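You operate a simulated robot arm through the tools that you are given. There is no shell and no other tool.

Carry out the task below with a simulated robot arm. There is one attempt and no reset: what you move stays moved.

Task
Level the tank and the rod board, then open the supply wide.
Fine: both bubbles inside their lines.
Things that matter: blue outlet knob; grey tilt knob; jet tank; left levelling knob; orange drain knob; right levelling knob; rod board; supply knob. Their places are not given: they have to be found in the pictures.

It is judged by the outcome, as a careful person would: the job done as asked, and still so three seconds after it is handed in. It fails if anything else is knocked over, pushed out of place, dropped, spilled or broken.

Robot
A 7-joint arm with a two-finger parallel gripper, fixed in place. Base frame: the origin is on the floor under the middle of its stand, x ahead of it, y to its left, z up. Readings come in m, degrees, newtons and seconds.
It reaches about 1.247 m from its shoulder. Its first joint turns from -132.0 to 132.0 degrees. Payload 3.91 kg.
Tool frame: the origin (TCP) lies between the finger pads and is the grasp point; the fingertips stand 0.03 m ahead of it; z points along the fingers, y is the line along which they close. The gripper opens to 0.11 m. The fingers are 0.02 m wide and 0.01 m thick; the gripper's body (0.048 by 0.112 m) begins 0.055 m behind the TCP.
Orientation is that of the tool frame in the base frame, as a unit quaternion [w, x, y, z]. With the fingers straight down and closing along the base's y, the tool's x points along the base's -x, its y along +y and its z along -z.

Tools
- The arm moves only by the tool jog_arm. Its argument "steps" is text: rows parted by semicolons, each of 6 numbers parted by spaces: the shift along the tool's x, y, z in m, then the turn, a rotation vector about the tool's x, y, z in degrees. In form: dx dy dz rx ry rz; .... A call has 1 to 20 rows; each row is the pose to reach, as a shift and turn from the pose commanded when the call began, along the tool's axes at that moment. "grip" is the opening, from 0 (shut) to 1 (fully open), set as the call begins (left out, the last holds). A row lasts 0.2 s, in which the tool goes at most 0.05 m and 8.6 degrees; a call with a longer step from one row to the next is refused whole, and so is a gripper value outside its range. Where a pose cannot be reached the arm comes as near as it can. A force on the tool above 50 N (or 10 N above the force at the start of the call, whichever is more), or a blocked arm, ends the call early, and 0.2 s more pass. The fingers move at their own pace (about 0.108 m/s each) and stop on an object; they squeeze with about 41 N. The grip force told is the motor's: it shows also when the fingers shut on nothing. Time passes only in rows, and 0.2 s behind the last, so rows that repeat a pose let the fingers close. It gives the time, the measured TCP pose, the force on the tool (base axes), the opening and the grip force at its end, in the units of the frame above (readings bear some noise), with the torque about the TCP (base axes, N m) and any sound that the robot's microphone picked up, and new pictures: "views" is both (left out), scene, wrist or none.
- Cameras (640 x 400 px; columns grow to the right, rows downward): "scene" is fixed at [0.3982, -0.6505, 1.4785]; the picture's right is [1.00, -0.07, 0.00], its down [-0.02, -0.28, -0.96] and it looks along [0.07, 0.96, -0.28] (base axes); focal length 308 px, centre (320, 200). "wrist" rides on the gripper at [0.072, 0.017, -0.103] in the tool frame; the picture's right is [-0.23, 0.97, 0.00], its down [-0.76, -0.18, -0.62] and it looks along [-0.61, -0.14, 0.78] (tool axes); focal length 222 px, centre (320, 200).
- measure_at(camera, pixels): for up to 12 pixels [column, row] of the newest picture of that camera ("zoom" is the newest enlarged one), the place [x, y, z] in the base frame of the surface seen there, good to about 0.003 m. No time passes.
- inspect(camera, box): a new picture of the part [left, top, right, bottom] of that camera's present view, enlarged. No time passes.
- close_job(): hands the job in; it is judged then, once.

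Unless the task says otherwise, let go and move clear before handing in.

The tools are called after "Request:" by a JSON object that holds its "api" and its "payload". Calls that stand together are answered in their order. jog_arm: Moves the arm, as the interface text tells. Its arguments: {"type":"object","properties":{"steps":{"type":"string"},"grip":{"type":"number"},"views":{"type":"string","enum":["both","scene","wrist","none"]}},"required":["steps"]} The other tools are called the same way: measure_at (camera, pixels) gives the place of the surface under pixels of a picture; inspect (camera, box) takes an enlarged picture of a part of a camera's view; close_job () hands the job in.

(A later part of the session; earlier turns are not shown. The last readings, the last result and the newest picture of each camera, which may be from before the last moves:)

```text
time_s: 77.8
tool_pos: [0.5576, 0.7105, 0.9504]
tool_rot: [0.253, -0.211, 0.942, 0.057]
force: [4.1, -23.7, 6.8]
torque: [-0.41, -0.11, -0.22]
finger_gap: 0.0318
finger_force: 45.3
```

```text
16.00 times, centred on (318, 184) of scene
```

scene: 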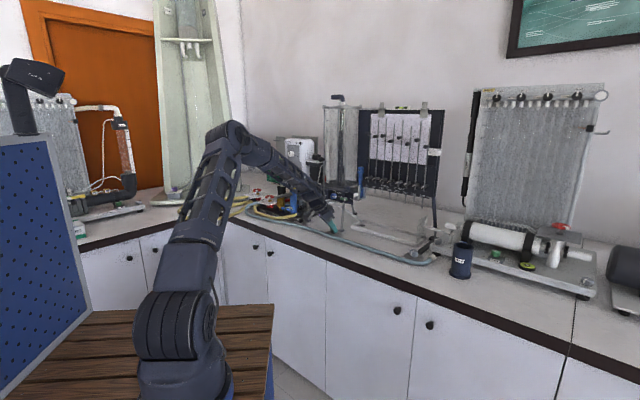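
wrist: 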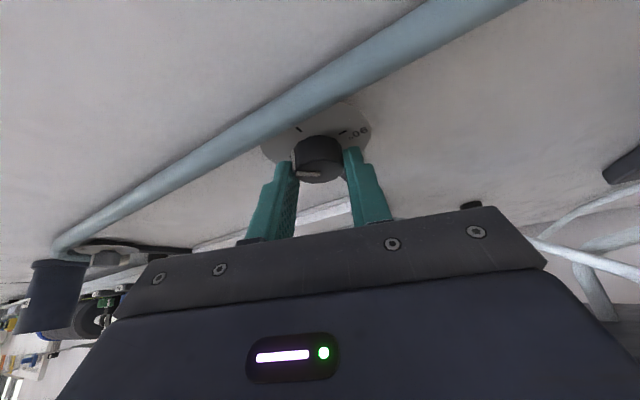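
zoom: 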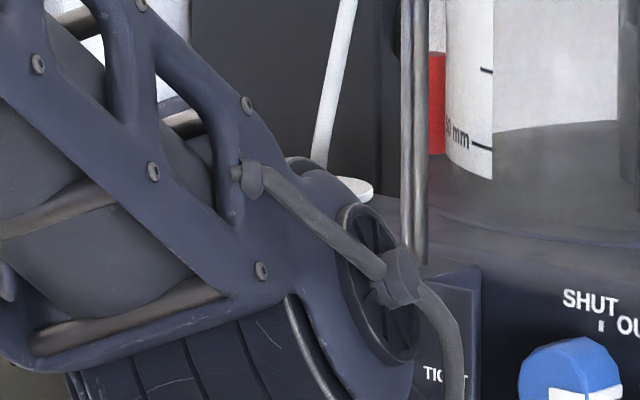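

The arm hides the vial here. I'll release, withdraw and go to the overhead viewing pose again to read the bubble.

Request:
{"api": "jog_arm", "payload": {"steps": "0 0 0 0 0 0; 0 0 0 0 0 0; 0 0 -0.03 0 0 0; 0 0 -0.07 0 0 0; 0 0 -0.115 0 0 0; -0.0008 -0.0057 -0.158 0 0 0; -0.0016 -0.0114 -0.201 0 0 0; -0.0024 -0.0171 -0.244 0 0 0; -0.0032 -0.0228 -0.2869 0 0 0; -0.0249 0.0132 -0.2883 -2 0 -3.46; -0.0467 0.0492 -0.2897 -4 0 -6.93; -0.0684 0.0853 -0.2912 -6 0 -10.39; -0.0902 0.1213 -0.2926 -8 0 -13.86; -0.1119 0.1573 -0.294 -10 0 -17.32; -0.1119 0.1573 -0.294 -10 0 -17.32", "grip": 0.5}}

Request:
{"api": "inspect", "payload": {"camera": "wrist", "box": [310, 92, 350, 117]}}

Request:
{"api": "inspect", "payload": {"camera": "scene", "box": [298, 172, 338, 197]}}

```text
time_s: 81.0
tool_pos: [0.4388, 0.8321, 1.2615]
tool_rot: [0.24, -0.373, 0.891, 0.1]
force: [-0.4, 0.3, 0.2]
torque: [-0.02, 0.01, 0.0]
finger_gap: 0.055
finger_force: 0.1
```

scene: 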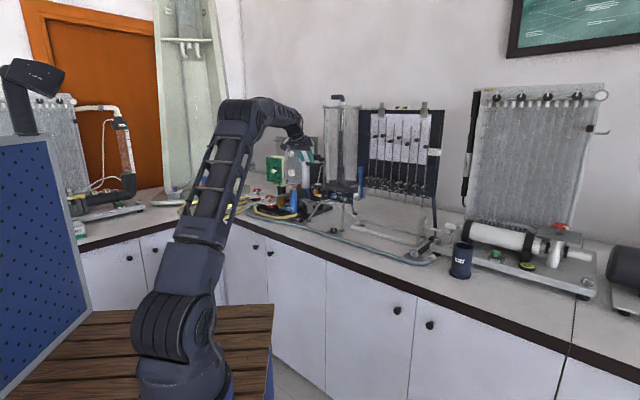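
wrist: 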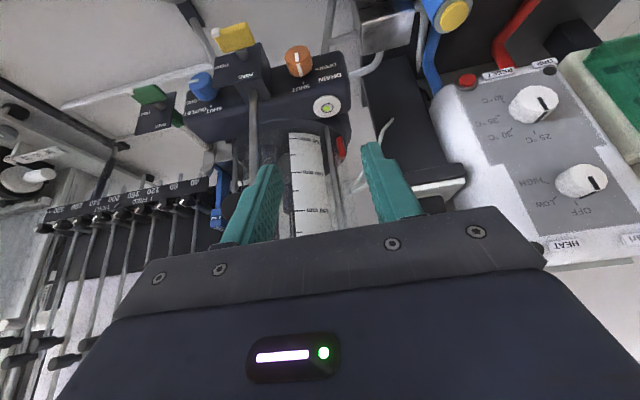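

```text
16.00 times, centred on (330, 104) of wrist
```

zoom: 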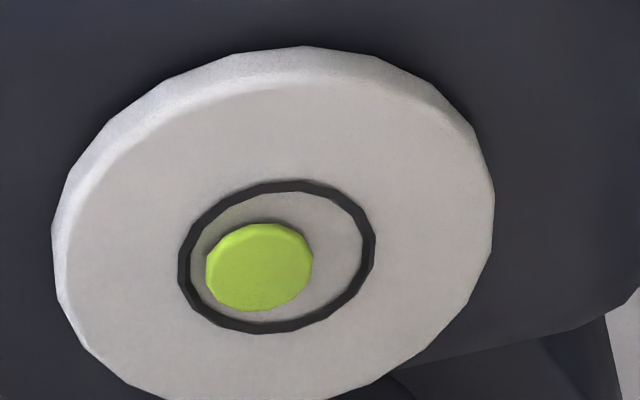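

```text
16.00 times, centred on (318, 184) of scene
```

zoom: 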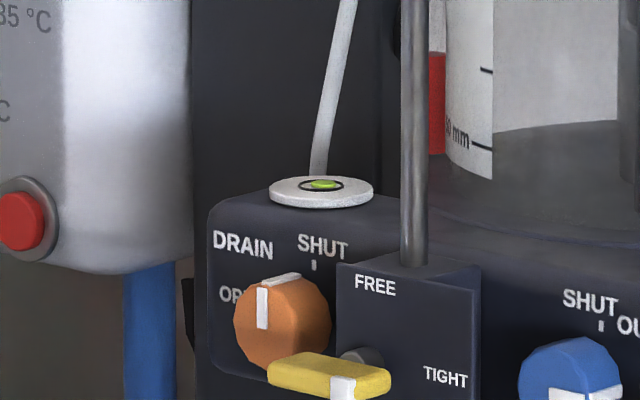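

Now the tank's bubble (zoom (259,267)) lies wholly inside the ring (centre (277,257)), slightly off to the right by about 1.4 mm. A further ~12° on the left knob should centre it for margin, so I'll return to the left knob's approach pose.

Request:
{"api": "jog_arm", "payload": {"steps": "0.0325 0.0102 0.0275 0 0 0; 0.065 0.0204 0.055 0 0 0; 0.0975 0.0307 0.0826 0 0 0; 0.13 0.0409 0.1101 0 0 0; 0.1625 0.0511 0.1376 0 0 0; 0.1625 0.0511 0.1376 0 0 0", "grip": 0.364}}

Request:
{"api": "inspect", "payload": {"camera": "wrist", "box": [280, 70, 360, 120]}}

```text
time_s: 82.4
tool_pos: [0.3559, 0.8159, 1.0596]
tool_rot: [0.24, -0.373, 0.89, 0.101]
force: [0.1, 0.4, 0.8]
torque: [0.0, -0.03, -0.06]
finger_gap: 0.0402
finger_force: 0.0
```

scene: 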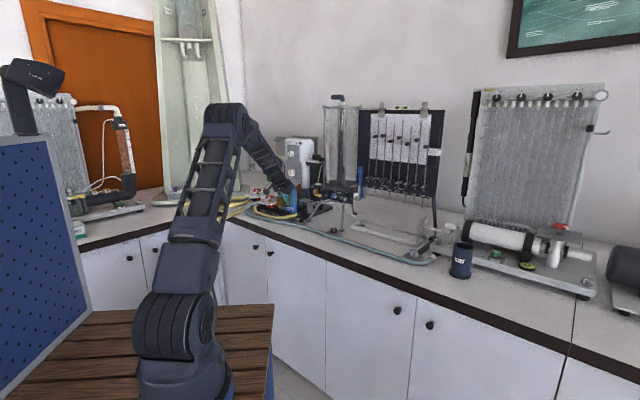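
wrist: 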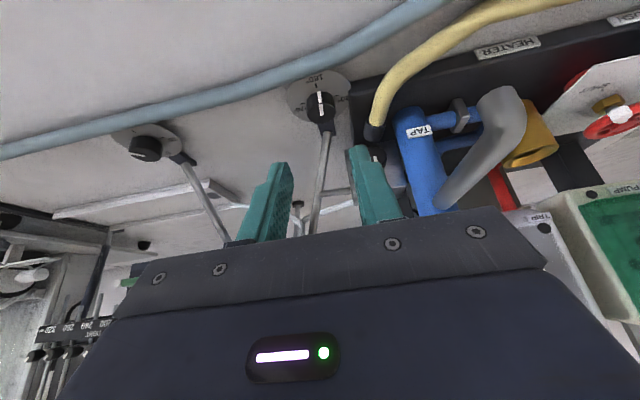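

```text
8.00 times, centred on (320, 95) of wrist
```

zoom: 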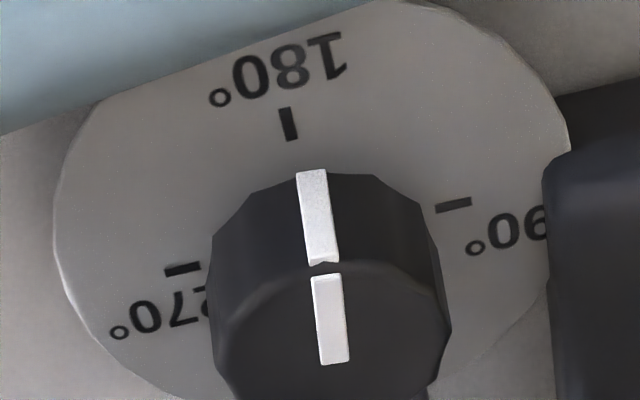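

The left knob's pointer is now at about 175° and the approach matches. I'll move in with fingers at 40 mm, tips just above the plate.

Request:
{"api": "jog_arm", "payload": {"steps": "-0.0043 0.0028 0.02 0 0 0; -0.0043 0.0028 0.05 0 0 0; -0.0043 0.0028 0.08 0 0 0; -0.0043 0.0028 0.105 0 0 0; -0.0043 0.0028 0.1221 0 0 0; -0.0043 0.0028 0.1221 0 0 0", "grip": 0.364, "views": "wrist"}}

Request:
{"api": "inspect", "payload": {"camera": "wrist", "box": [240, 120, 400, 220]}}

Request:
{"api": "inspect", "payload": {"camera": "scene", "box": [298, 172, 338, 197]}}

```text
time_s: 83.8
tool_pos: [0.3986, 0.8656, 0.9548]
tool_rot: [0.239, -0.373, 0.891, 0.101]
force: [-0.3, -0.6, 0.2]
torque: [0.02, -0.03, 0.0]
finger_gap: 0.0398
finger_force: 0.0
```

wrist: 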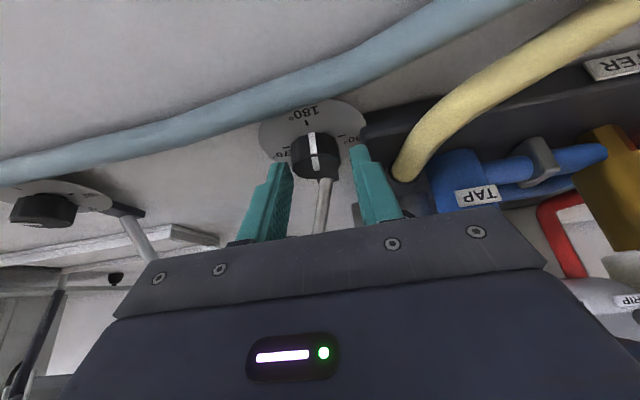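

```text
4.00 times, centred on (320, 170) of wrist
```

zoom: 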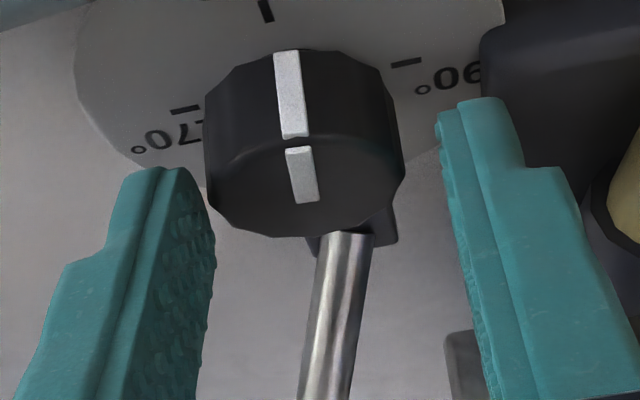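

```text
16.00 times, centred on (318, 184) of scene
```

zoom: 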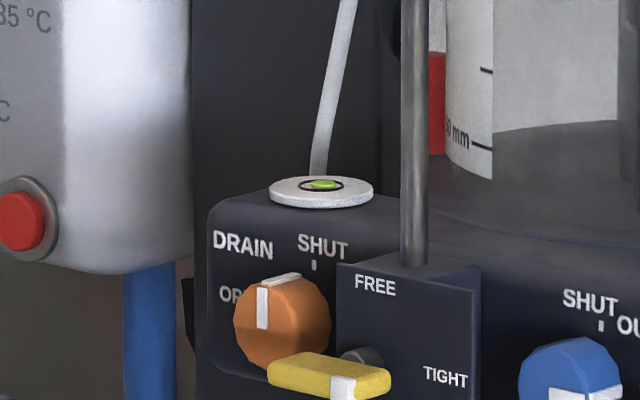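

The knob sits about 2 mm toward -y. I'll shift by -2.2 mm and close on it.

Request:
{"api": "jog_arm", "payload": {"steps": "0 -0.0022 0 0 0 0; 0 -0.0022 0 0 0 0", "grip": 0.364, "views": "none"}}

Request:
{"api": "jog_arm", "payload": {"steps": "0 0 0 0 0 0; 0 0 0 0 0 0; 0 0 0 0 0 0", "grip": 0, "views": "none"}}

Request:
{"api": "inspect", "payload": {"camera": "scene", "box": [298, 172, 338, 197]}}

```text
time_s: 84.4
tool_pos: [0.3994, 0.8628, 0.9563]
tool_rot: [0.24, -0.373, 0.891, 0.101]
force: [-0.4, 0.7, -0.4]
torque: [0.01, 0.02, 0.01]
finger_gap: 0.04
finger_force: 0.1
```

```text
time_s: 85.2
tool_pos: [0.399, 0.8626, 0.9562]
tool_rot: [0.24, -0.373, 0.891, 0.1]
force: [-0.2, 0.7, -0.1]
torque: [0.14, 0.06, 0.02]
finger_gap: 0.0316
finger_force: 44.5
```

```text
16.00 times, centred on (318, 184) of scene
```

zoom: 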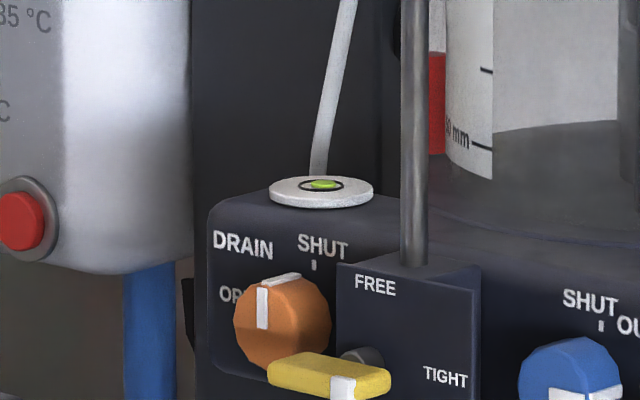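

The left knob is gripped with no side force and the bubble is steady at (324,184). I'll turn it 12° counter-clockwise.

Request:
{"api": "jog_arm", "payload": {"steps": "-0.0001 -0.0011 0 -3 0 -5.2; -0.0002 -0.0023 0.0001 -6 0 -10.39; -0.0002 -0.0023 0.0001 -6 0 -10.39; -0.0002 -0.0023 0.0001 -6 0 -10.39", "views": "wrist"}}

Request:
{"api": "inspect", "payload": {"camera": "scene", "box": [298, 172, 338, 197]}}

Request:
{"api": "inspect", "payload": {"camera": "wrist", "box": [240, 120, 400, 220]}}

```text
time_s: 86.2
tool_pos: [0.4023, 0.8618, 0.9572]
tool_rot: [0.228, -0.464, 0.847, 0.124]
force: [-7.9, -6.2, -0.7]
torque: [-0.3, 0.54, 0.05]
finger_gap: 0.0313
finger_force: 45.0
```

wrist: 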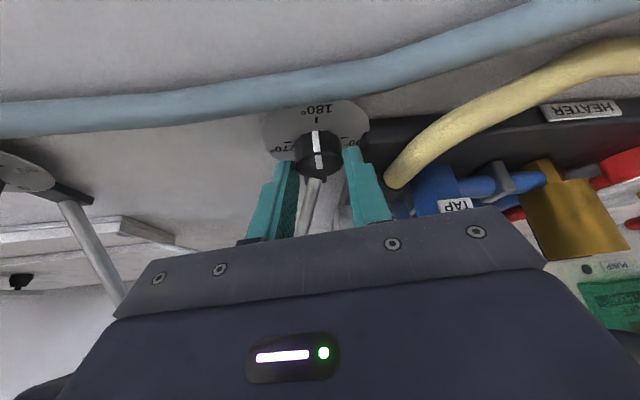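

```text
16.00 times, centred on (318, 184) of scene
```

zoom: 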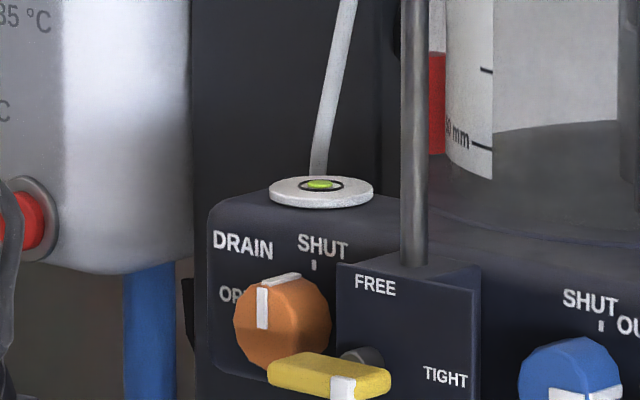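

```text
4.00 times, centred on (320, 170) of wrist
```

zoom: 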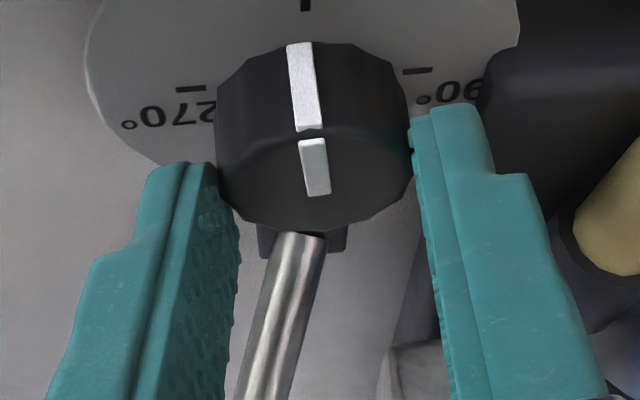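

The bubble is now centred in its ring (scene zoom (320,184)). I'll release the left knob, withdraw to open space in front of the bench, and then set up for the supply knob.

Request:
{"api": "jog_arm", "payload": {"steps": "0 0 0 0 0 0; 0 0 0 0 0 0; 0 0 -0.03 0 0 0; 0 0 -0.07 0 0 0; 0 0 -0.11 0 0 0; 0.0248 0.0067 -0.1323 0 0 0; 0.0495 0.0133 -0.1546 0 0 0; 0.0743 0.02 -0.1769 0 0 0; 0.099 0.0266 -0.1992 0 0 0; 0.099 0.0266 -0.1992 0 0 0", "grip": 0.364}}

Request:
{"api": "inspect", "payload": {"camera": "scene", "box": [298, 172, 338, 197]}}

Request:
{"api": "inspect", "payload": {"camera": "scene", "box": [270, 190, 320, 222]}}

Request:
{"api": "inspect", "payload": {"camera": "wrist", "box": [300, 40, 560, 200]}}

```text
time_s: 88.4
tool_pos: [0.278, 0.7199, 1.0805]
tool_rot: [0.228, -0.464, 0.847, 0.124]
force: [-0.2, 0.1, -0.8]
torque: [-0.01, -0.01, -0.01]
finger_gap: 0.0401
finger_force: 0.0
```

scene: 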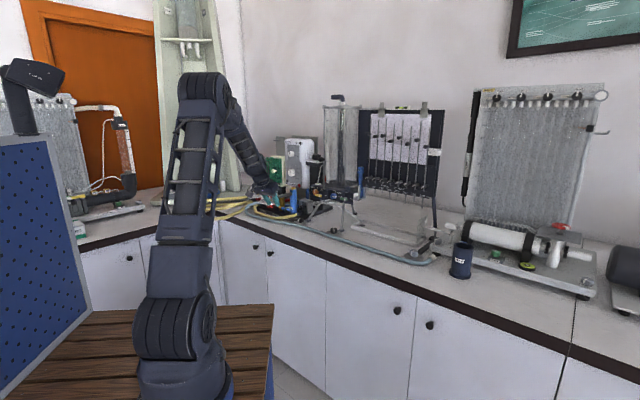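
wrist: 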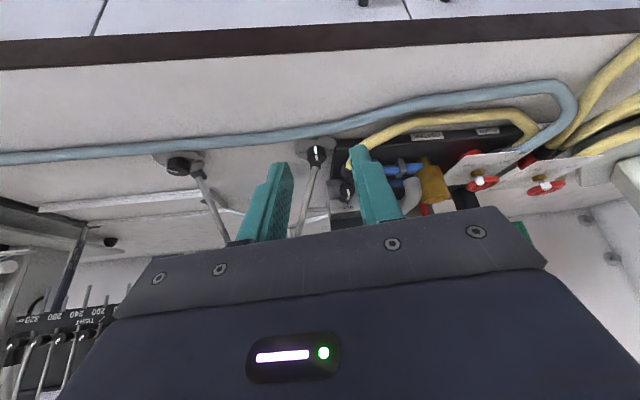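

```text
16.00 times, centred on (318, 184) of scene
```

zoom: 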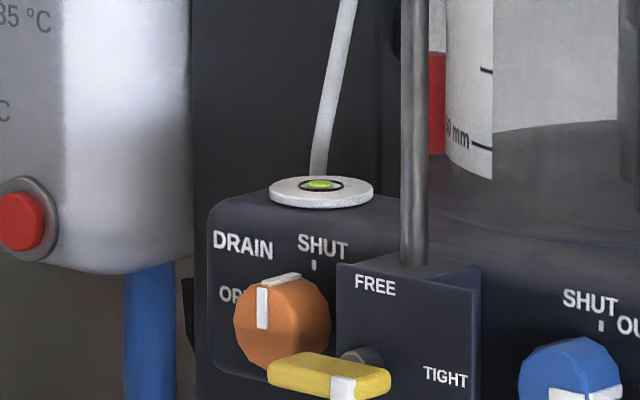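

```text
12.50 times, centred on (295, 206) of scene
```

zoom: 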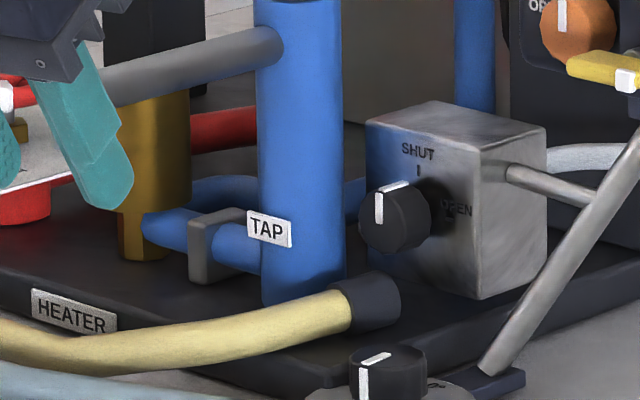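

```text
2.46 times, centred on (430, 120) of wrist
```

zoom: 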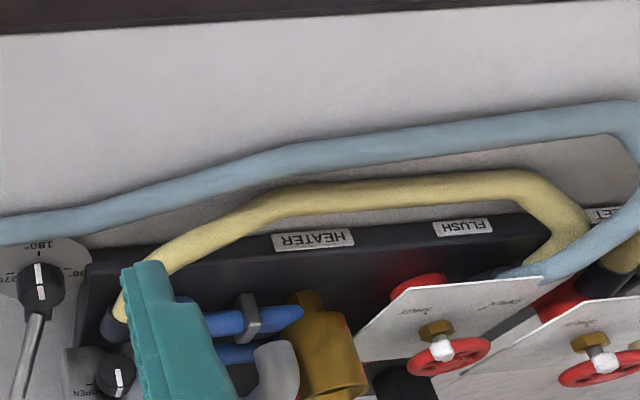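

The bubble is steady and centred. Now I'll zoom on the supply box to find the knob's axis, face and the box's orientation.

Request:
{"api": "inspect", "payload": {"camera": "scene", "box": [284, 194, 324, 219]}}

```text
16.00 times, centred on (304, 206) of scene
```

zoom: 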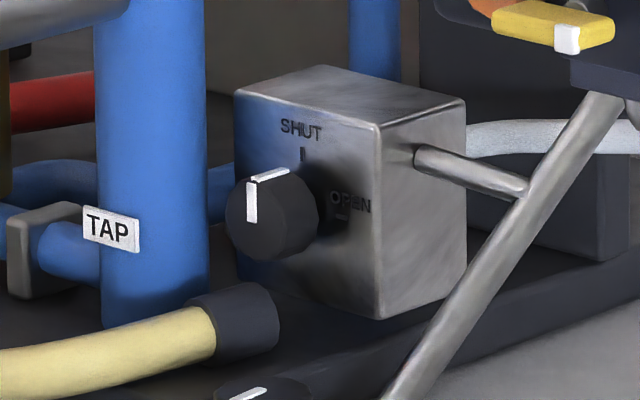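

Request:
{"api": "measure_at", "payload": {"camera": "zoom", "pixels": [[262, 218], [240, 215], [290, 220], [262, 190], [265, 248], [300, 130], [250, 110], [365, 150], [365, 280], [250, 268], [380, 126], [240, 92]]}}

Request:
{"api": "measure_at", "payload": {"camera": "zoom", "pixels": [[245, 290], [260, 320], [200, 320], [150, 40], [150, 150], [100, 10], [20, 15], [330, 80], [465, 100], [500, 180], [300, 200], [345, 215]]}}

```text
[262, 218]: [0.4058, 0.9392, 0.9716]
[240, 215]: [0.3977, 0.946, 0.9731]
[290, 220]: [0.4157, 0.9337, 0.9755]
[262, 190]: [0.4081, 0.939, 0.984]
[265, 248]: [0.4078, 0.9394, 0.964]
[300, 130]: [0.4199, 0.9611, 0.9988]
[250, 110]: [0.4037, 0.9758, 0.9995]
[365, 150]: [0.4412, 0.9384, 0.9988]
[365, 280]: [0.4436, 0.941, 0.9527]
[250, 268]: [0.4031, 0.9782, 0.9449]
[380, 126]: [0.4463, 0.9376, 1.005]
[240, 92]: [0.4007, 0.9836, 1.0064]
```

```text
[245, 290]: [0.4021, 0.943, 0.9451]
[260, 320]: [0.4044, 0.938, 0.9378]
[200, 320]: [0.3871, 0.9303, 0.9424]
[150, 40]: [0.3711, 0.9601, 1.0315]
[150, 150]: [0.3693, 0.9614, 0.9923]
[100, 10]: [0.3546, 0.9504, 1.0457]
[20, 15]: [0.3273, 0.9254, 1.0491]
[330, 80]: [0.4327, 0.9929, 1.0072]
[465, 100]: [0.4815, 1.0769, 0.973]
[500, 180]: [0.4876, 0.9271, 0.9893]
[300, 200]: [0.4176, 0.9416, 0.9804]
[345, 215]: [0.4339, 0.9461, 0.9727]
```

The supply box's face is square to the 45° direction, with its knob axis at about (u-line) base (0.413,0.945,0.975), SHUT up and OPEN to the right. The TAP pillar and spout are on its left, so I'll pitch the tool to 40° and roll 30° about the knob's axis so the body sits to the upper right; first the reorientation in free space.

Request:
{"api": "jog_arm", "payload": {"steps": "0 0 0 3.1 0 5.37; 0 0 0 6.2 0 10.74", "grip": 0.33, "views": "none"}}

Request:
{"api": "jog_arm", "payload": {"steps": "0 0 0 0 -5 0; 0 0 0 0 -10 0", "grip": 0.33, "views": "none"}}

Request:
{"api": "jog_arm", "payload": {"steps": "0 0 0 -5.75 0 4.82; 0 0 0 -11.49 0 9.65; 0 0 0 -17.24 0 14.47; 0 0 0 -22.98 0 19.29; 0 0 0 -22.98 0 19.29", "grip": 0.33}}

```text
time_s: 89.0
tool_pos: [0.2785, 0.7195, 1.0801]
tool_rot: [0.24, -0.37, 0.892, 0.1]
force: [0.1, -0.4, 0.2]
torque: [-0.01, -0.01, -0.02]
finger_gap: 0.0361
finger_force: 0.1
```

```text
time_s: 89.6
tool_pos: [0.2799, 0.7196, 1.0793]
tool_rot: [0.317, -0.36, 0.868, 0.132]
force: [0.7, 0.2, -0.2]
torque: [0.0, 0.02, 0.02]
finger_gap: 0.0362
finger_force: 0.0
```

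```text
time_s: 90.8
tool_pos: [0.2799, 0.7205, 1.0811]
tool_rot: [0.212, -0.265, 0.872, 0.352]
force: [-0.5, -0.1, -0.2]
torque: [-0.05, -0.03, 0.01]
finger_gap: 0.0364
finger_force: 0.0
```

scene: 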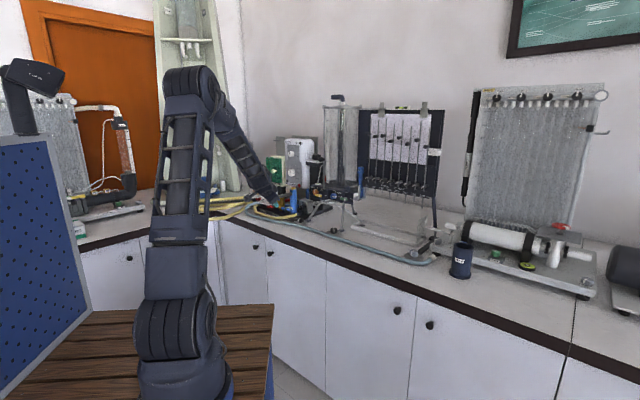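
wrist: 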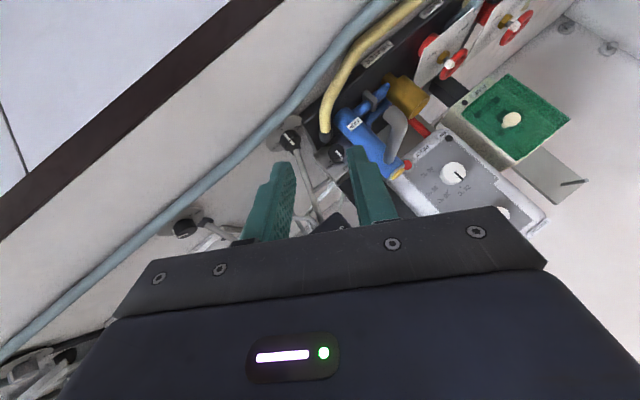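

The orientation is as intended. I'll move to a stand-off 12 cm from the supply knob along the tool axis and look.

Request:
{"api": "jog_arm", "payload": {"steps": "-0.0289 0.0008 0.0294 0 0 0; -0.0579 0.0015 0.0588 0 0 0; -0.0868 0.0023 0.0882 0 0 0; -0.1157 0.003 0.1176 0 0 0; -0.1157 0.003 0.1176 0 0 0", "grip": 0.33}}

Request:
{"api": "inspect", "payload": {"camera": "wrist", "box": [270, 60, 390, 135]}}

Request:
{"api": "inspect", "payload": {"camera": "scene", "box": [270, 185, 320, 217]}}

```text
time_s: 92.0
tool_pos: [0.388, 0.8436, 1.0667]
tool_rot: [0.212, -0.266, 0.872, 0.352]
force: [0.5, -0.3, -1.4]
torque: [0.02, 0.0, -0.01]
finger_gap: 0.0364
finger_force: 0.0
```

scene: 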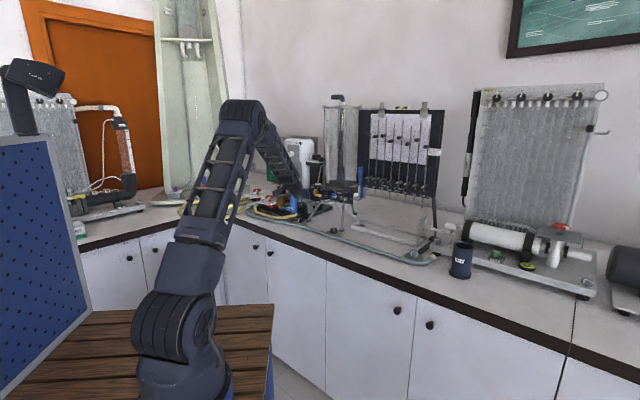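
wrist: 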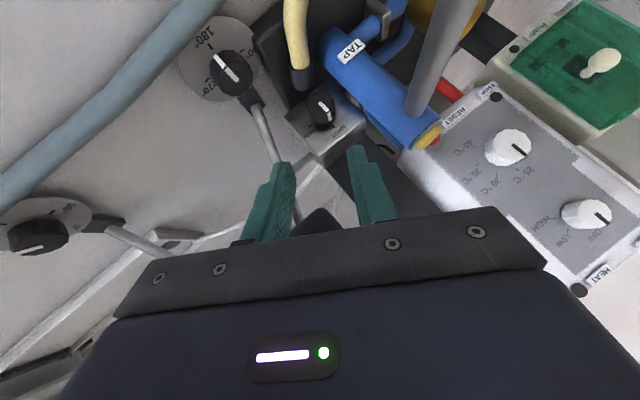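

```text
5.33 times, centred on (330, 98) of wrist
```

zoom: 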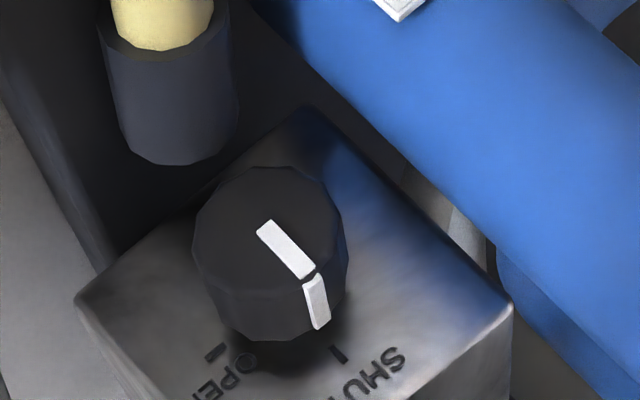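

```text
12.50 times, centred on (295, 201) of scene
```

zoom: 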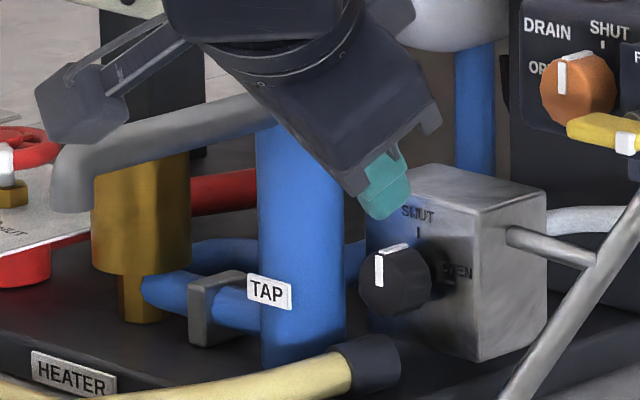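

The wrist view shows the knob well, pointer toward SHUT, fingers lined up toward it. I'll measure the knob's face and the box face from here.

Request:
{"api": "measure_at", "payload": {"camera": "wrist", "pixels": [[319.1, 104.6], [308.4, 105.5], [330.9, 104.6], [320.6, 93.3], [317.8, 116.8], [312, 96], [328, 114], [300, 118], [348, 122], [318, 126], [335, 128], [310, 122]]}}

Request:
{"api": "measure_at", "payload": {"camera": "wrist", "pixels": [[297, 80], [312, 80], [290, 60], [345, 80], [370, 100], [400, 140], [430, 135], [410, 110], [440, 40], [425, 70], [360, 60], [330, 40]]}}

```text
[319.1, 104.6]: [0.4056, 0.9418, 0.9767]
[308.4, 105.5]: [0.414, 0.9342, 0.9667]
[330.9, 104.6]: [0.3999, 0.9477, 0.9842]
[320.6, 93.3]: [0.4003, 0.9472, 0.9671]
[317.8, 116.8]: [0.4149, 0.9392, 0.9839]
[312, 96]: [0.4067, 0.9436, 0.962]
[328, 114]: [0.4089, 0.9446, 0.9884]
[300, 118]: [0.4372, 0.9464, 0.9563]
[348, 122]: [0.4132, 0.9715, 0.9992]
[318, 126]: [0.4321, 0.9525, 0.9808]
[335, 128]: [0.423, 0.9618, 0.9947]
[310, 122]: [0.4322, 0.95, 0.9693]
```

```text
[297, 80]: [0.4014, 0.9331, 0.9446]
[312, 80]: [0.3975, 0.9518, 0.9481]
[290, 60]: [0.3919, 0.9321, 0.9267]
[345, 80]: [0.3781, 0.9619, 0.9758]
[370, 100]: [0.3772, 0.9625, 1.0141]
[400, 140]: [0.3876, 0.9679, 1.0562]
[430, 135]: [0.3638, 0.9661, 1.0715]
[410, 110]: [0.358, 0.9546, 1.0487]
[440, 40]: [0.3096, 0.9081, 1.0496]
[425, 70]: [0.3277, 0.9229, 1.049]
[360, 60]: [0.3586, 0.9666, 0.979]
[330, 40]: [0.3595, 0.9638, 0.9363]
```

The knob's front centre is about w-line (0.406,0.940,0.9755) and the box face 25 mm behind it. I'll advance 8 cm along the tool axis, then check alignment before the last bit.

Request:
{"api": "jog_arm", "payload": {"steps": "-0.0009 0.0015 0.025 0 0 0; -0.0017 0.003 0.05 0 0 0; -0.0017 0.003 0.08 0 0 0; -0.0017 0.003 0.09 0 0 0; -0.0017 0.003 0.09 0 0 0", "grip": 0.36}}

Request:
{"api": "inspect", "payload": {"camera": "wrist", "box": [240, 110, 400, 210]}}

Request:
{"api": "inspect", "payload": {"camera": "scene", "box": [270, 185, 320, 217]}}

```text
time_s: 93.2
tool_pos: [0.4061, 0.9126, 1.0105]
tool_rot: [0.213, -0.265, 0.872, 0.351]
force: [0.0, 0.1, 0.0]
torque: [0.0, 0.01, 0.0]
finger_gap: 0.0395
finger_force: 0.1
```

scene: 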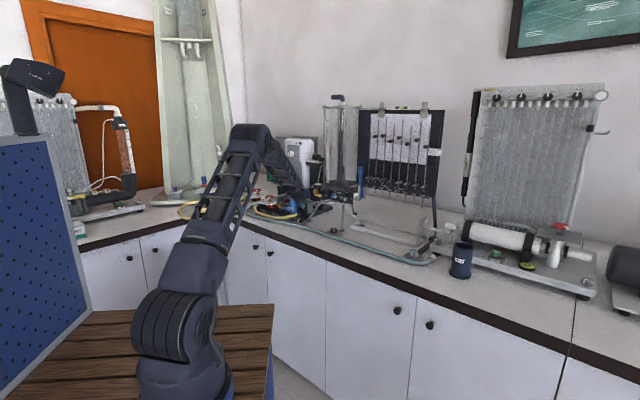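
wrist: 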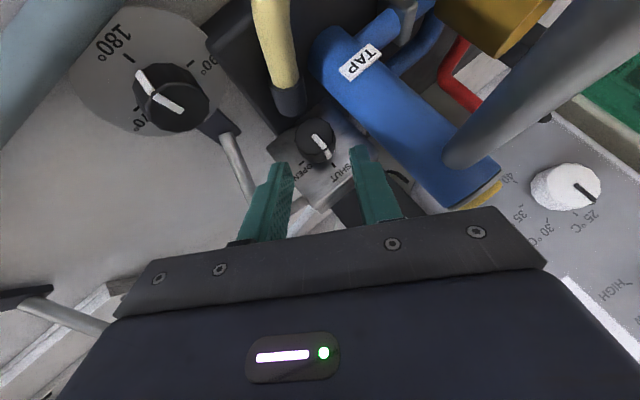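

```text
4.00 times, centred on (320, 160) of wrist
```

zoom: 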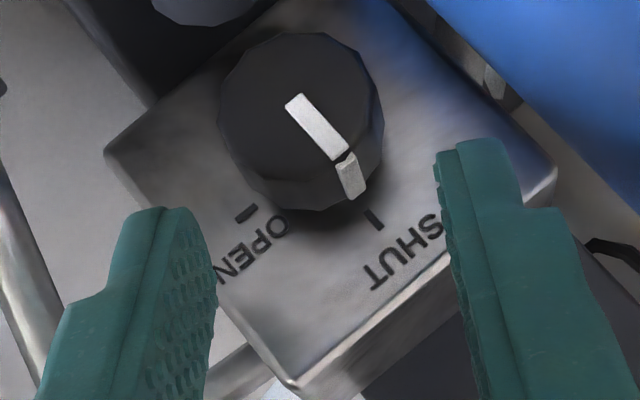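

```text
12.50 times, centred on (295, 201) of scene
```

zoom: 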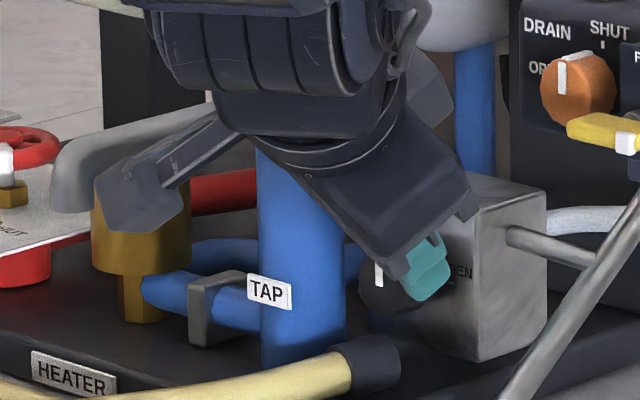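

The knob is nearly lined up (wrist px 316 vs ideal ≈318). I'll correct slightly and advance the remaining 28 mm slowly.

Request:
{"api": "jog_arm", "payload": {"steps": "0.0015 -0.0008 0.008 0 0 0; 0.003 -0.0008 0.016 0 0 0; 0.003 -0.0008 0.022 0 0 0; 0.003 -0.0008 0.0275 0 0 0; 0.003 -0.0008 0.0275 0 0 0", "grip": 0.36}}

Request:
{"api": "inspect", "payload": {"camera": "wrist", "box": [240, 110, 400, 210]}}

Request:
{"api": "inspect", "payload": {"camera": "scene", "box": [275, 190, 325, 222]}}

```text
time_s: 94.4
tool_pos: [0.4089, 0.9289, 0.9901]
tool_rot: [0.213, -0.265, 0.872, 0.351]
force: [0.2, 0.2, 0.6]
torque: [0.02, 0.02, -0.03]
finger_gap: 0.0397
finger_force: 0.1
```

scene: 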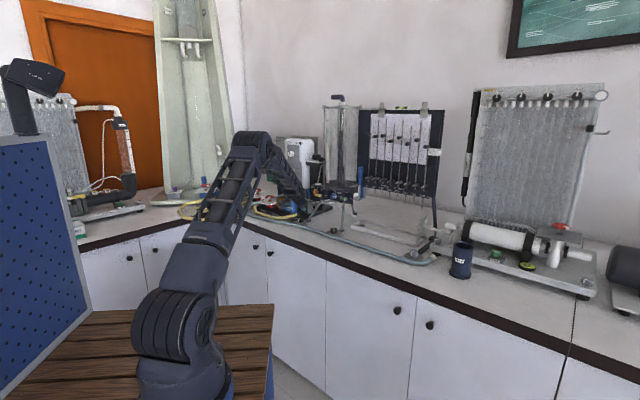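
wrist: 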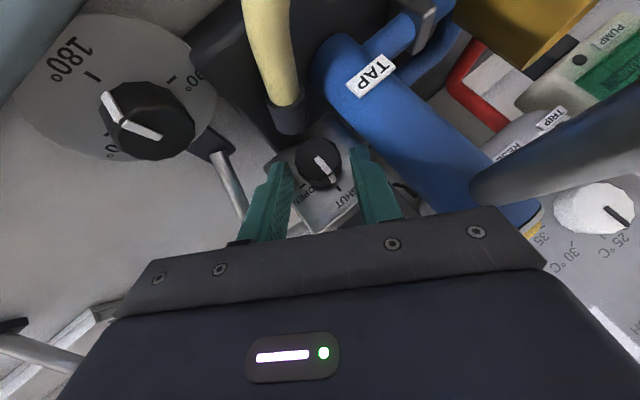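

```text
4.00 times, centred on (320, 160) of wrist
```

zoom: 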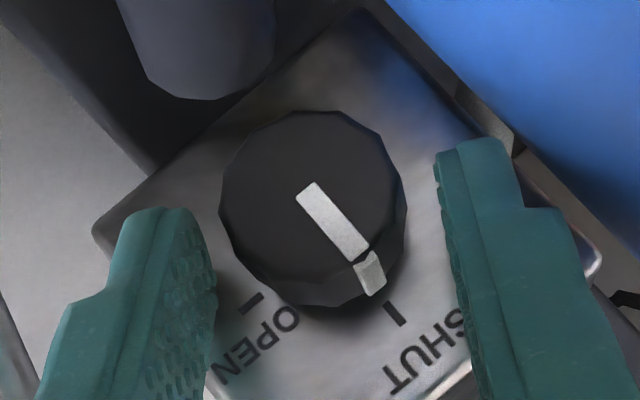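

```text
12.50 times, centred on (300, 206) of scene
```

zoom: 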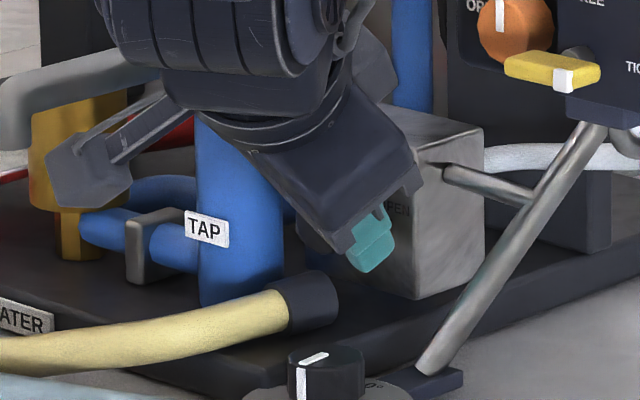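

The knob is between the fingers (zoom (310,208)). I'll advance 2.5 mm more and close on it gently.

Request:
{"api": "jog_arm", "payload": {"steps": "0 0.0005 0.0025 0 0 0; 0 0.0005 0.0025 0 0 0", "grip": 0.36, "views": "none"}}

Request:
{"api": "jog_arm", "payload": {"steps": "0 0 0 0 0 0; 0 0 0 0 0 0; 0 0 0 0 0 0", "grip": 0, "views": "wrist"}}

Request:
{"api": "inspect", "payload": {"camera": "wrist", "box": [240, 110, 400, 210]}}

```text
time_s: 95.0
tool_pos: [0.4078, 0.9324, 0.9897]
tool_rot: [0.212, -0.267, 0.872, 0.352]
force: [-0.2, 0.1, 1.1]
torque: [-0.02, -0.03, 0.03]
finger_gap: 0.0396
finger_force: 0.2
```

```text
time_s: 95.8
tool_pos: [0.4083, 0.9325, 0.9888]
tool_rot: [0.213, -0.266, 0.872, 0.351]
force: [3.3, -10.8, -3.5]
torque: [-0.5, 0.14, -0.45]
finger_gap: 0.0288
finger_force: 45.3
```

wrist: 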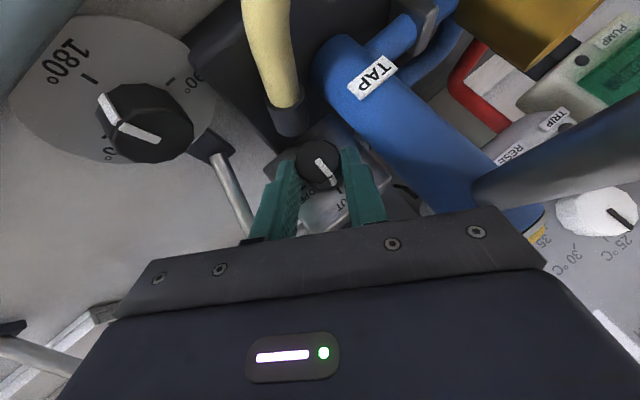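

```text
4.00 times, centred on (320, 160) of wrist
```

zoom: 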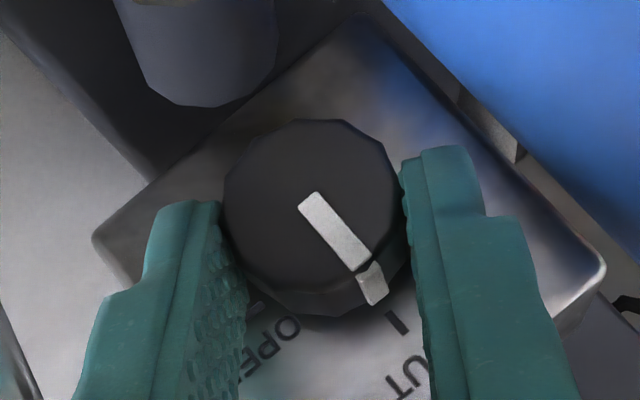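

The supply knob is gripped (gap 0.029, light force). I'll turn it 30° clockwise about its own axis, toward OPEN.

Request:
{"api": "jog_arm", "payload": {"steps": "0 -0.0015 0.0001 -3.83 0 3.215; 0.0002 -0.0029 0.0002 -7.66 0 6.43; 0.0004 -0.0044 0.0004 -11.49 0 9.645; 0.0007 -0.0058 0.0008 -15.32 0 12.86; 0.001 -0.0071 0.0012 -19.15 0 16.08; 0.0015 -0.0084 0.0017 -22.98 0 19.29; 0.0015 -0.0084 0.0017 -22.98 0 19.29"}}

Request:
{"api": "inspect", "payload": {"camera": "wrist", "box": [240, 110, 400, 210]}}

Request:
{"api": "inspect", "payload": {"camera": "scene", "box": [275, 190, 325, 222]}}

```text
time_s: 97.4
tool_pos: [0.4143, 0.9272, 0.9811]
tool_rot: [0.095, -0.153, 0.817, 0.547]
force: [15.8, -24.6, -22.8]
torque: [-0.57, -0.91, -1.07]
finger_gap: 0.0286
finger_force: 45.0
```

scene: 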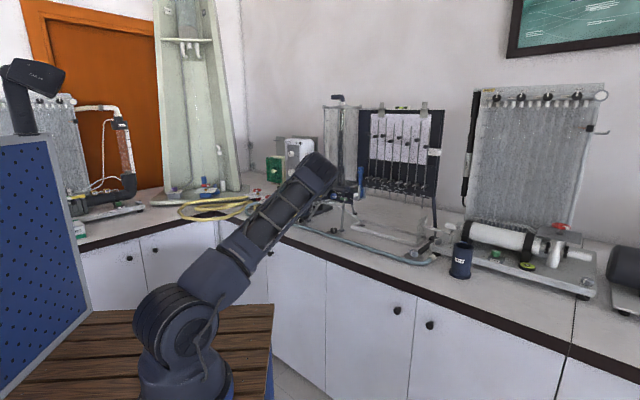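
wrist: 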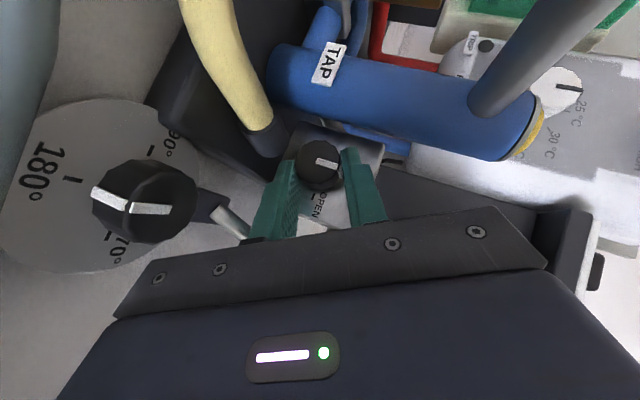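

```text
4.00 times, centred on (320, 160) of wrist
```

zoom: 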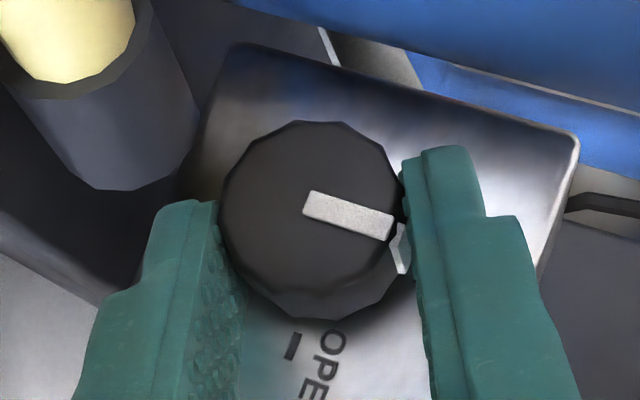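

```text
12.50 times, centred on (300, 206) of scene
```

zoom: 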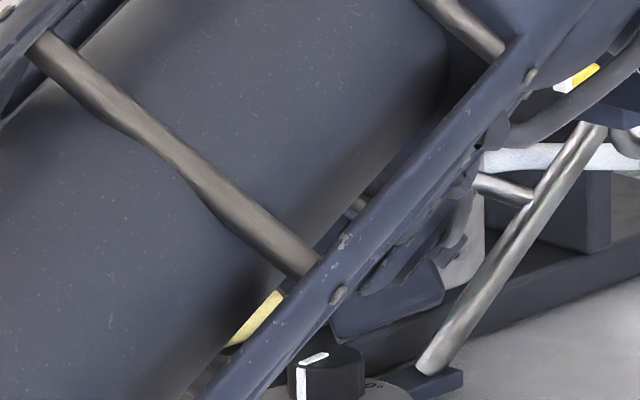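

The knob's pointer seems to have stayed at SHUT while the fingers turned (pointer now at about 20° in the zoom, tick OPEN at (292,345)), so the grip probably slipped. I'll measure the pointer and ticks to be certain.

Request:
{"api": "measure_at", "payload": {"camera": "wrist", "pixels": [[317.5, 161.5], [325, 164], [335.5, 167.5], [312, 160], [313, 196], [321, 196], [300, 165], [317, 145]]}}

Request:
{"api": "inspect", "payload": {"camera": "wrist", "box": [280, 140, 376, 200]}}

```text
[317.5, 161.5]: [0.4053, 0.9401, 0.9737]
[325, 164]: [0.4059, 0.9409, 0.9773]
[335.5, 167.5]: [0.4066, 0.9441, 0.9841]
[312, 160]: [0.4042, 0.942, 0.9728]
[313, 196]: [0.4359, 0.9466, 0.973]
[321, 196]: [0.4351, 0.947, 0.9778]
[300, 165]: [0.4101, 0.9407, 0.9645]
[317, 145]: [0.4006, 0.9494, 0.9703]
```

```text
6.67 times, centred on (328, 170) of wrist
```

zoom: 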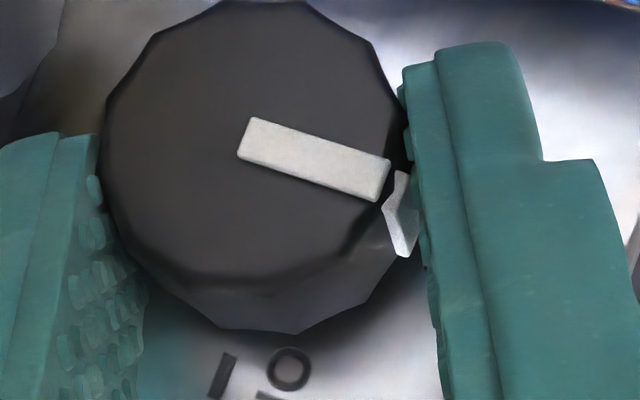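

The pointer still points straight up (dz 10 mm, dw 2 mm), so the fingers slipped and the knob did not turn. I'll open slightly, swing back 30° about the knob, and examine the box and knob more closely before trying again.

Request:
{"api": "jog_arm", "payload": {"steps": "0 0 0 0 0 0; 0 0 0 0 0 0; 0 0.0015 0.0001 3.83 0 -3.215; 0.0002 0.0029 0.0002 7.66 0 -6.43; 0.0004 0.0044 0.0004 11.49 0 -9.645; 0.0007 0.0058 0.0008 15.32 0 -12.86; 0.001 0.0071 0.0012 19.15 0 -16.08; 0.0015 0.0084 0.0017 22.98 0 -19.29; 0.0015 0.0084 0.0017 22.98 0 -19.29", "grip": 0.34}}

Request:
{"api": "inspect", "payload": {"camera": "wrist", "box": [240, 110, 400, 210]}}

Request:
{"api": "inspect", "payload": {"camera": "scene", "box": [298, 172, 338, 197]}}

```text
time_s: 99.4
tool_pos: [0.4084, 0.9302, 0.9885]
tool_rot: [0.214, -0.267, 0.872, 0.351]
force: [1.1, 0.2, -0.2]
torque: [0.01, -0.01, 0.01]
finger_gap: 0.0373
finger_force: 0.0
```

scene: 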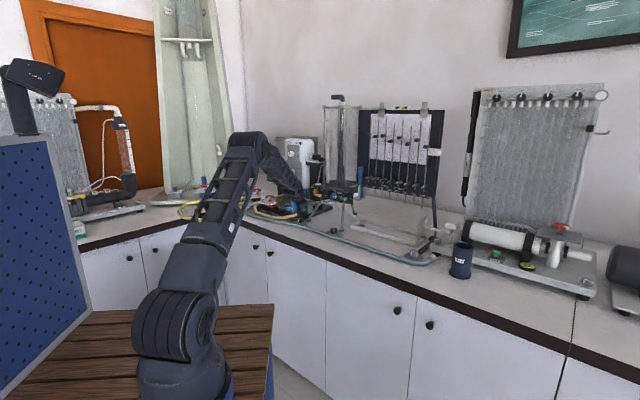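
wrist: 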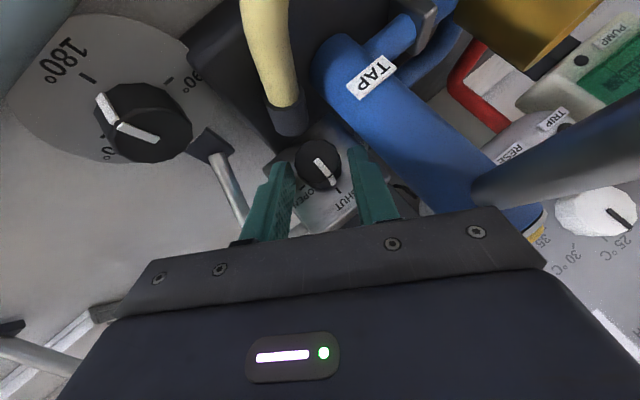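

```text
4.00 times, centred on (320, 160) of wrist
```

zoom: 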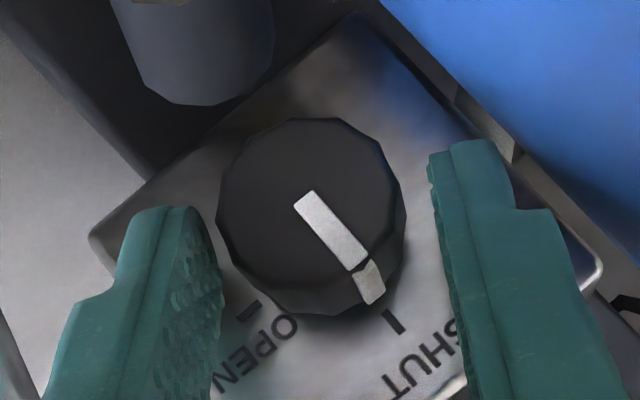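

```text
16.00 times, centred on (318, 184) of scene
```

zoom: 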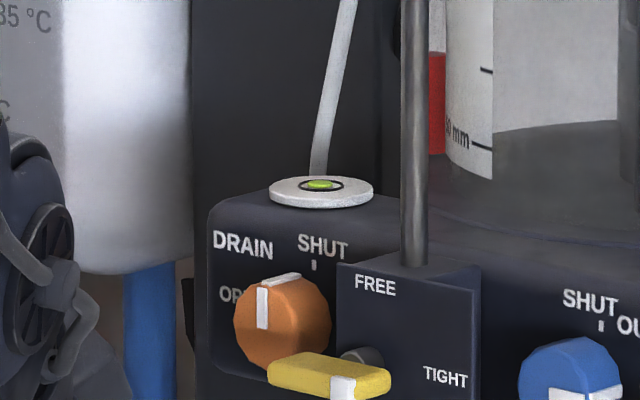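

The pointer is still at SHUT and the tank's bubble is undisturbed. I'll grip again, a little deeper, and test with a small 8° turn while watching the torque.

Request:
{"api": "jog_arm", "payload": {"steps": "-0.001 0 0.003 0 0 0; -0.001 0 0.003 0 0 0", "grip": 0.34, "views": "none"}}

Request:
{"api": "jog_arm", "payload": {"steps": "0 0 0 0 0 0; 0 0 0 0 0 0; 0 0 0 0 0 0; 0 0 0 0 0 0", "grip": 0, "views": "none"}}

Request:
{"api": "jog_arm", "payload": {"steps": "0 -0.0008 0 -2.3 0 1.93; 0 -0.0015 0.0001 -3.83 0 3.215; 0.0001 -0.0023 0.0001 -6.13 0 5.14; 0.0001 -0.0023 0.0001 -6.13 0 5.14", "views": "wrist"}}

Request:
{"api": "inspect", "payload": {"camera": "wrist", "box": [240, 110, 400, 210]}}

```text
time_s: 100.0
tool_pos: [0.4095, 0.9354, 0.9884]
tool_rot: [0.213, -0.265, 0.872, 0.351]
force: [0.2, 0.5, 0.1]
torque: [0.0, 0.02, 0.0]
finger_gap: 0.0374
finger_force: 0.0
```

```text
time_s: 101.0
tool_pos: [0.4104, 0.9342, 0.988]
tool_rot: [0.213, -0.266, 0.872, 0.351]
force: [5.5, -12.0, -4.3]
torque: [-0.31, -0.07, -0.22]
finger_gap: 0.0291
finger_force: 44.8
```

```text
time_s: 102.0
tool_pos: [0.4122, 0.9329, 0.986]
tool_rot: [0.183, -0.237, 0.863, 0.406]
force: [8.4, -13.8, -5.2]
torque: [-0.4, -0.4, -0.71]
finger_gap: 0.0283
finger_force: 44.7
```

wrist: 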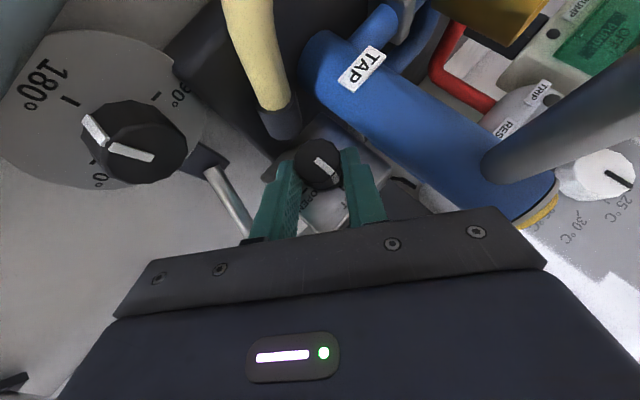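

```text
4.00 times, centred on (320, 160) of wrist
```

zoom: 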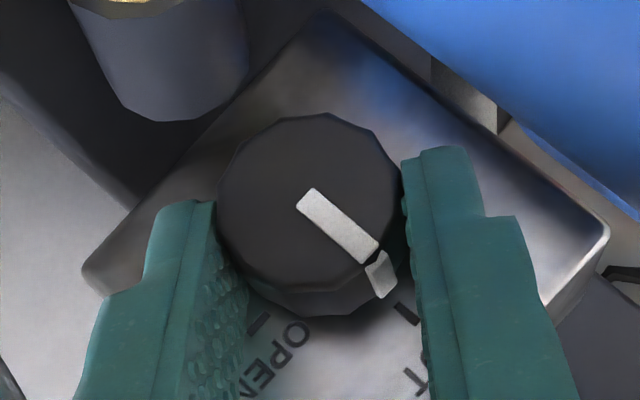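

Only about 0.3 Nm resisted and the pointer again stayed at SHUT, so the fingers creep around the knob. I'll try a brisker turn from here (8° per row) to see whether the knob breaks free.

Request:
{"api": "jog_arm", "payload": {"steps": "0.0001 -0.0023 0.0001 -6.51 0 5.47; 0.0004 -0.0046 0.0005 -13.02 0 10.93; 0.0009 -0.0066 0.001 -18.4 0 15.43", "views": "wrist"}}

Request:
{"api": "inspect", "payload": {"camera": "wrist", "box": [240, 110, 400, 210]}}

```text
time_s: 102.8
tool_pos: [0.4156, 0.929, 0.9798]
tool_rot: [0.086, -0.145, 0.811, 0.56]
force: [9.2, -5.9, -14.9]
torque: [-0.7, -0.42, -0.85]
finger_gap: 0.0288
finger_force: 45.0
```

wrist: 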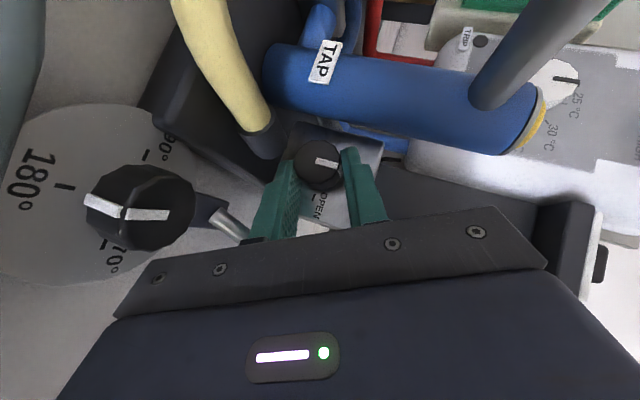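

```text
4.00 times, centred on (320, 160) of wrist
```

zoom: 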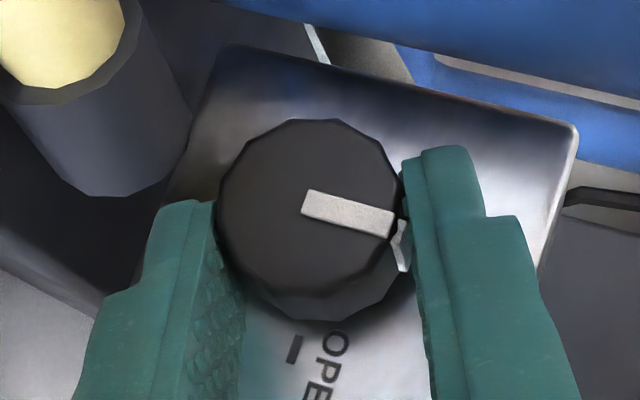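

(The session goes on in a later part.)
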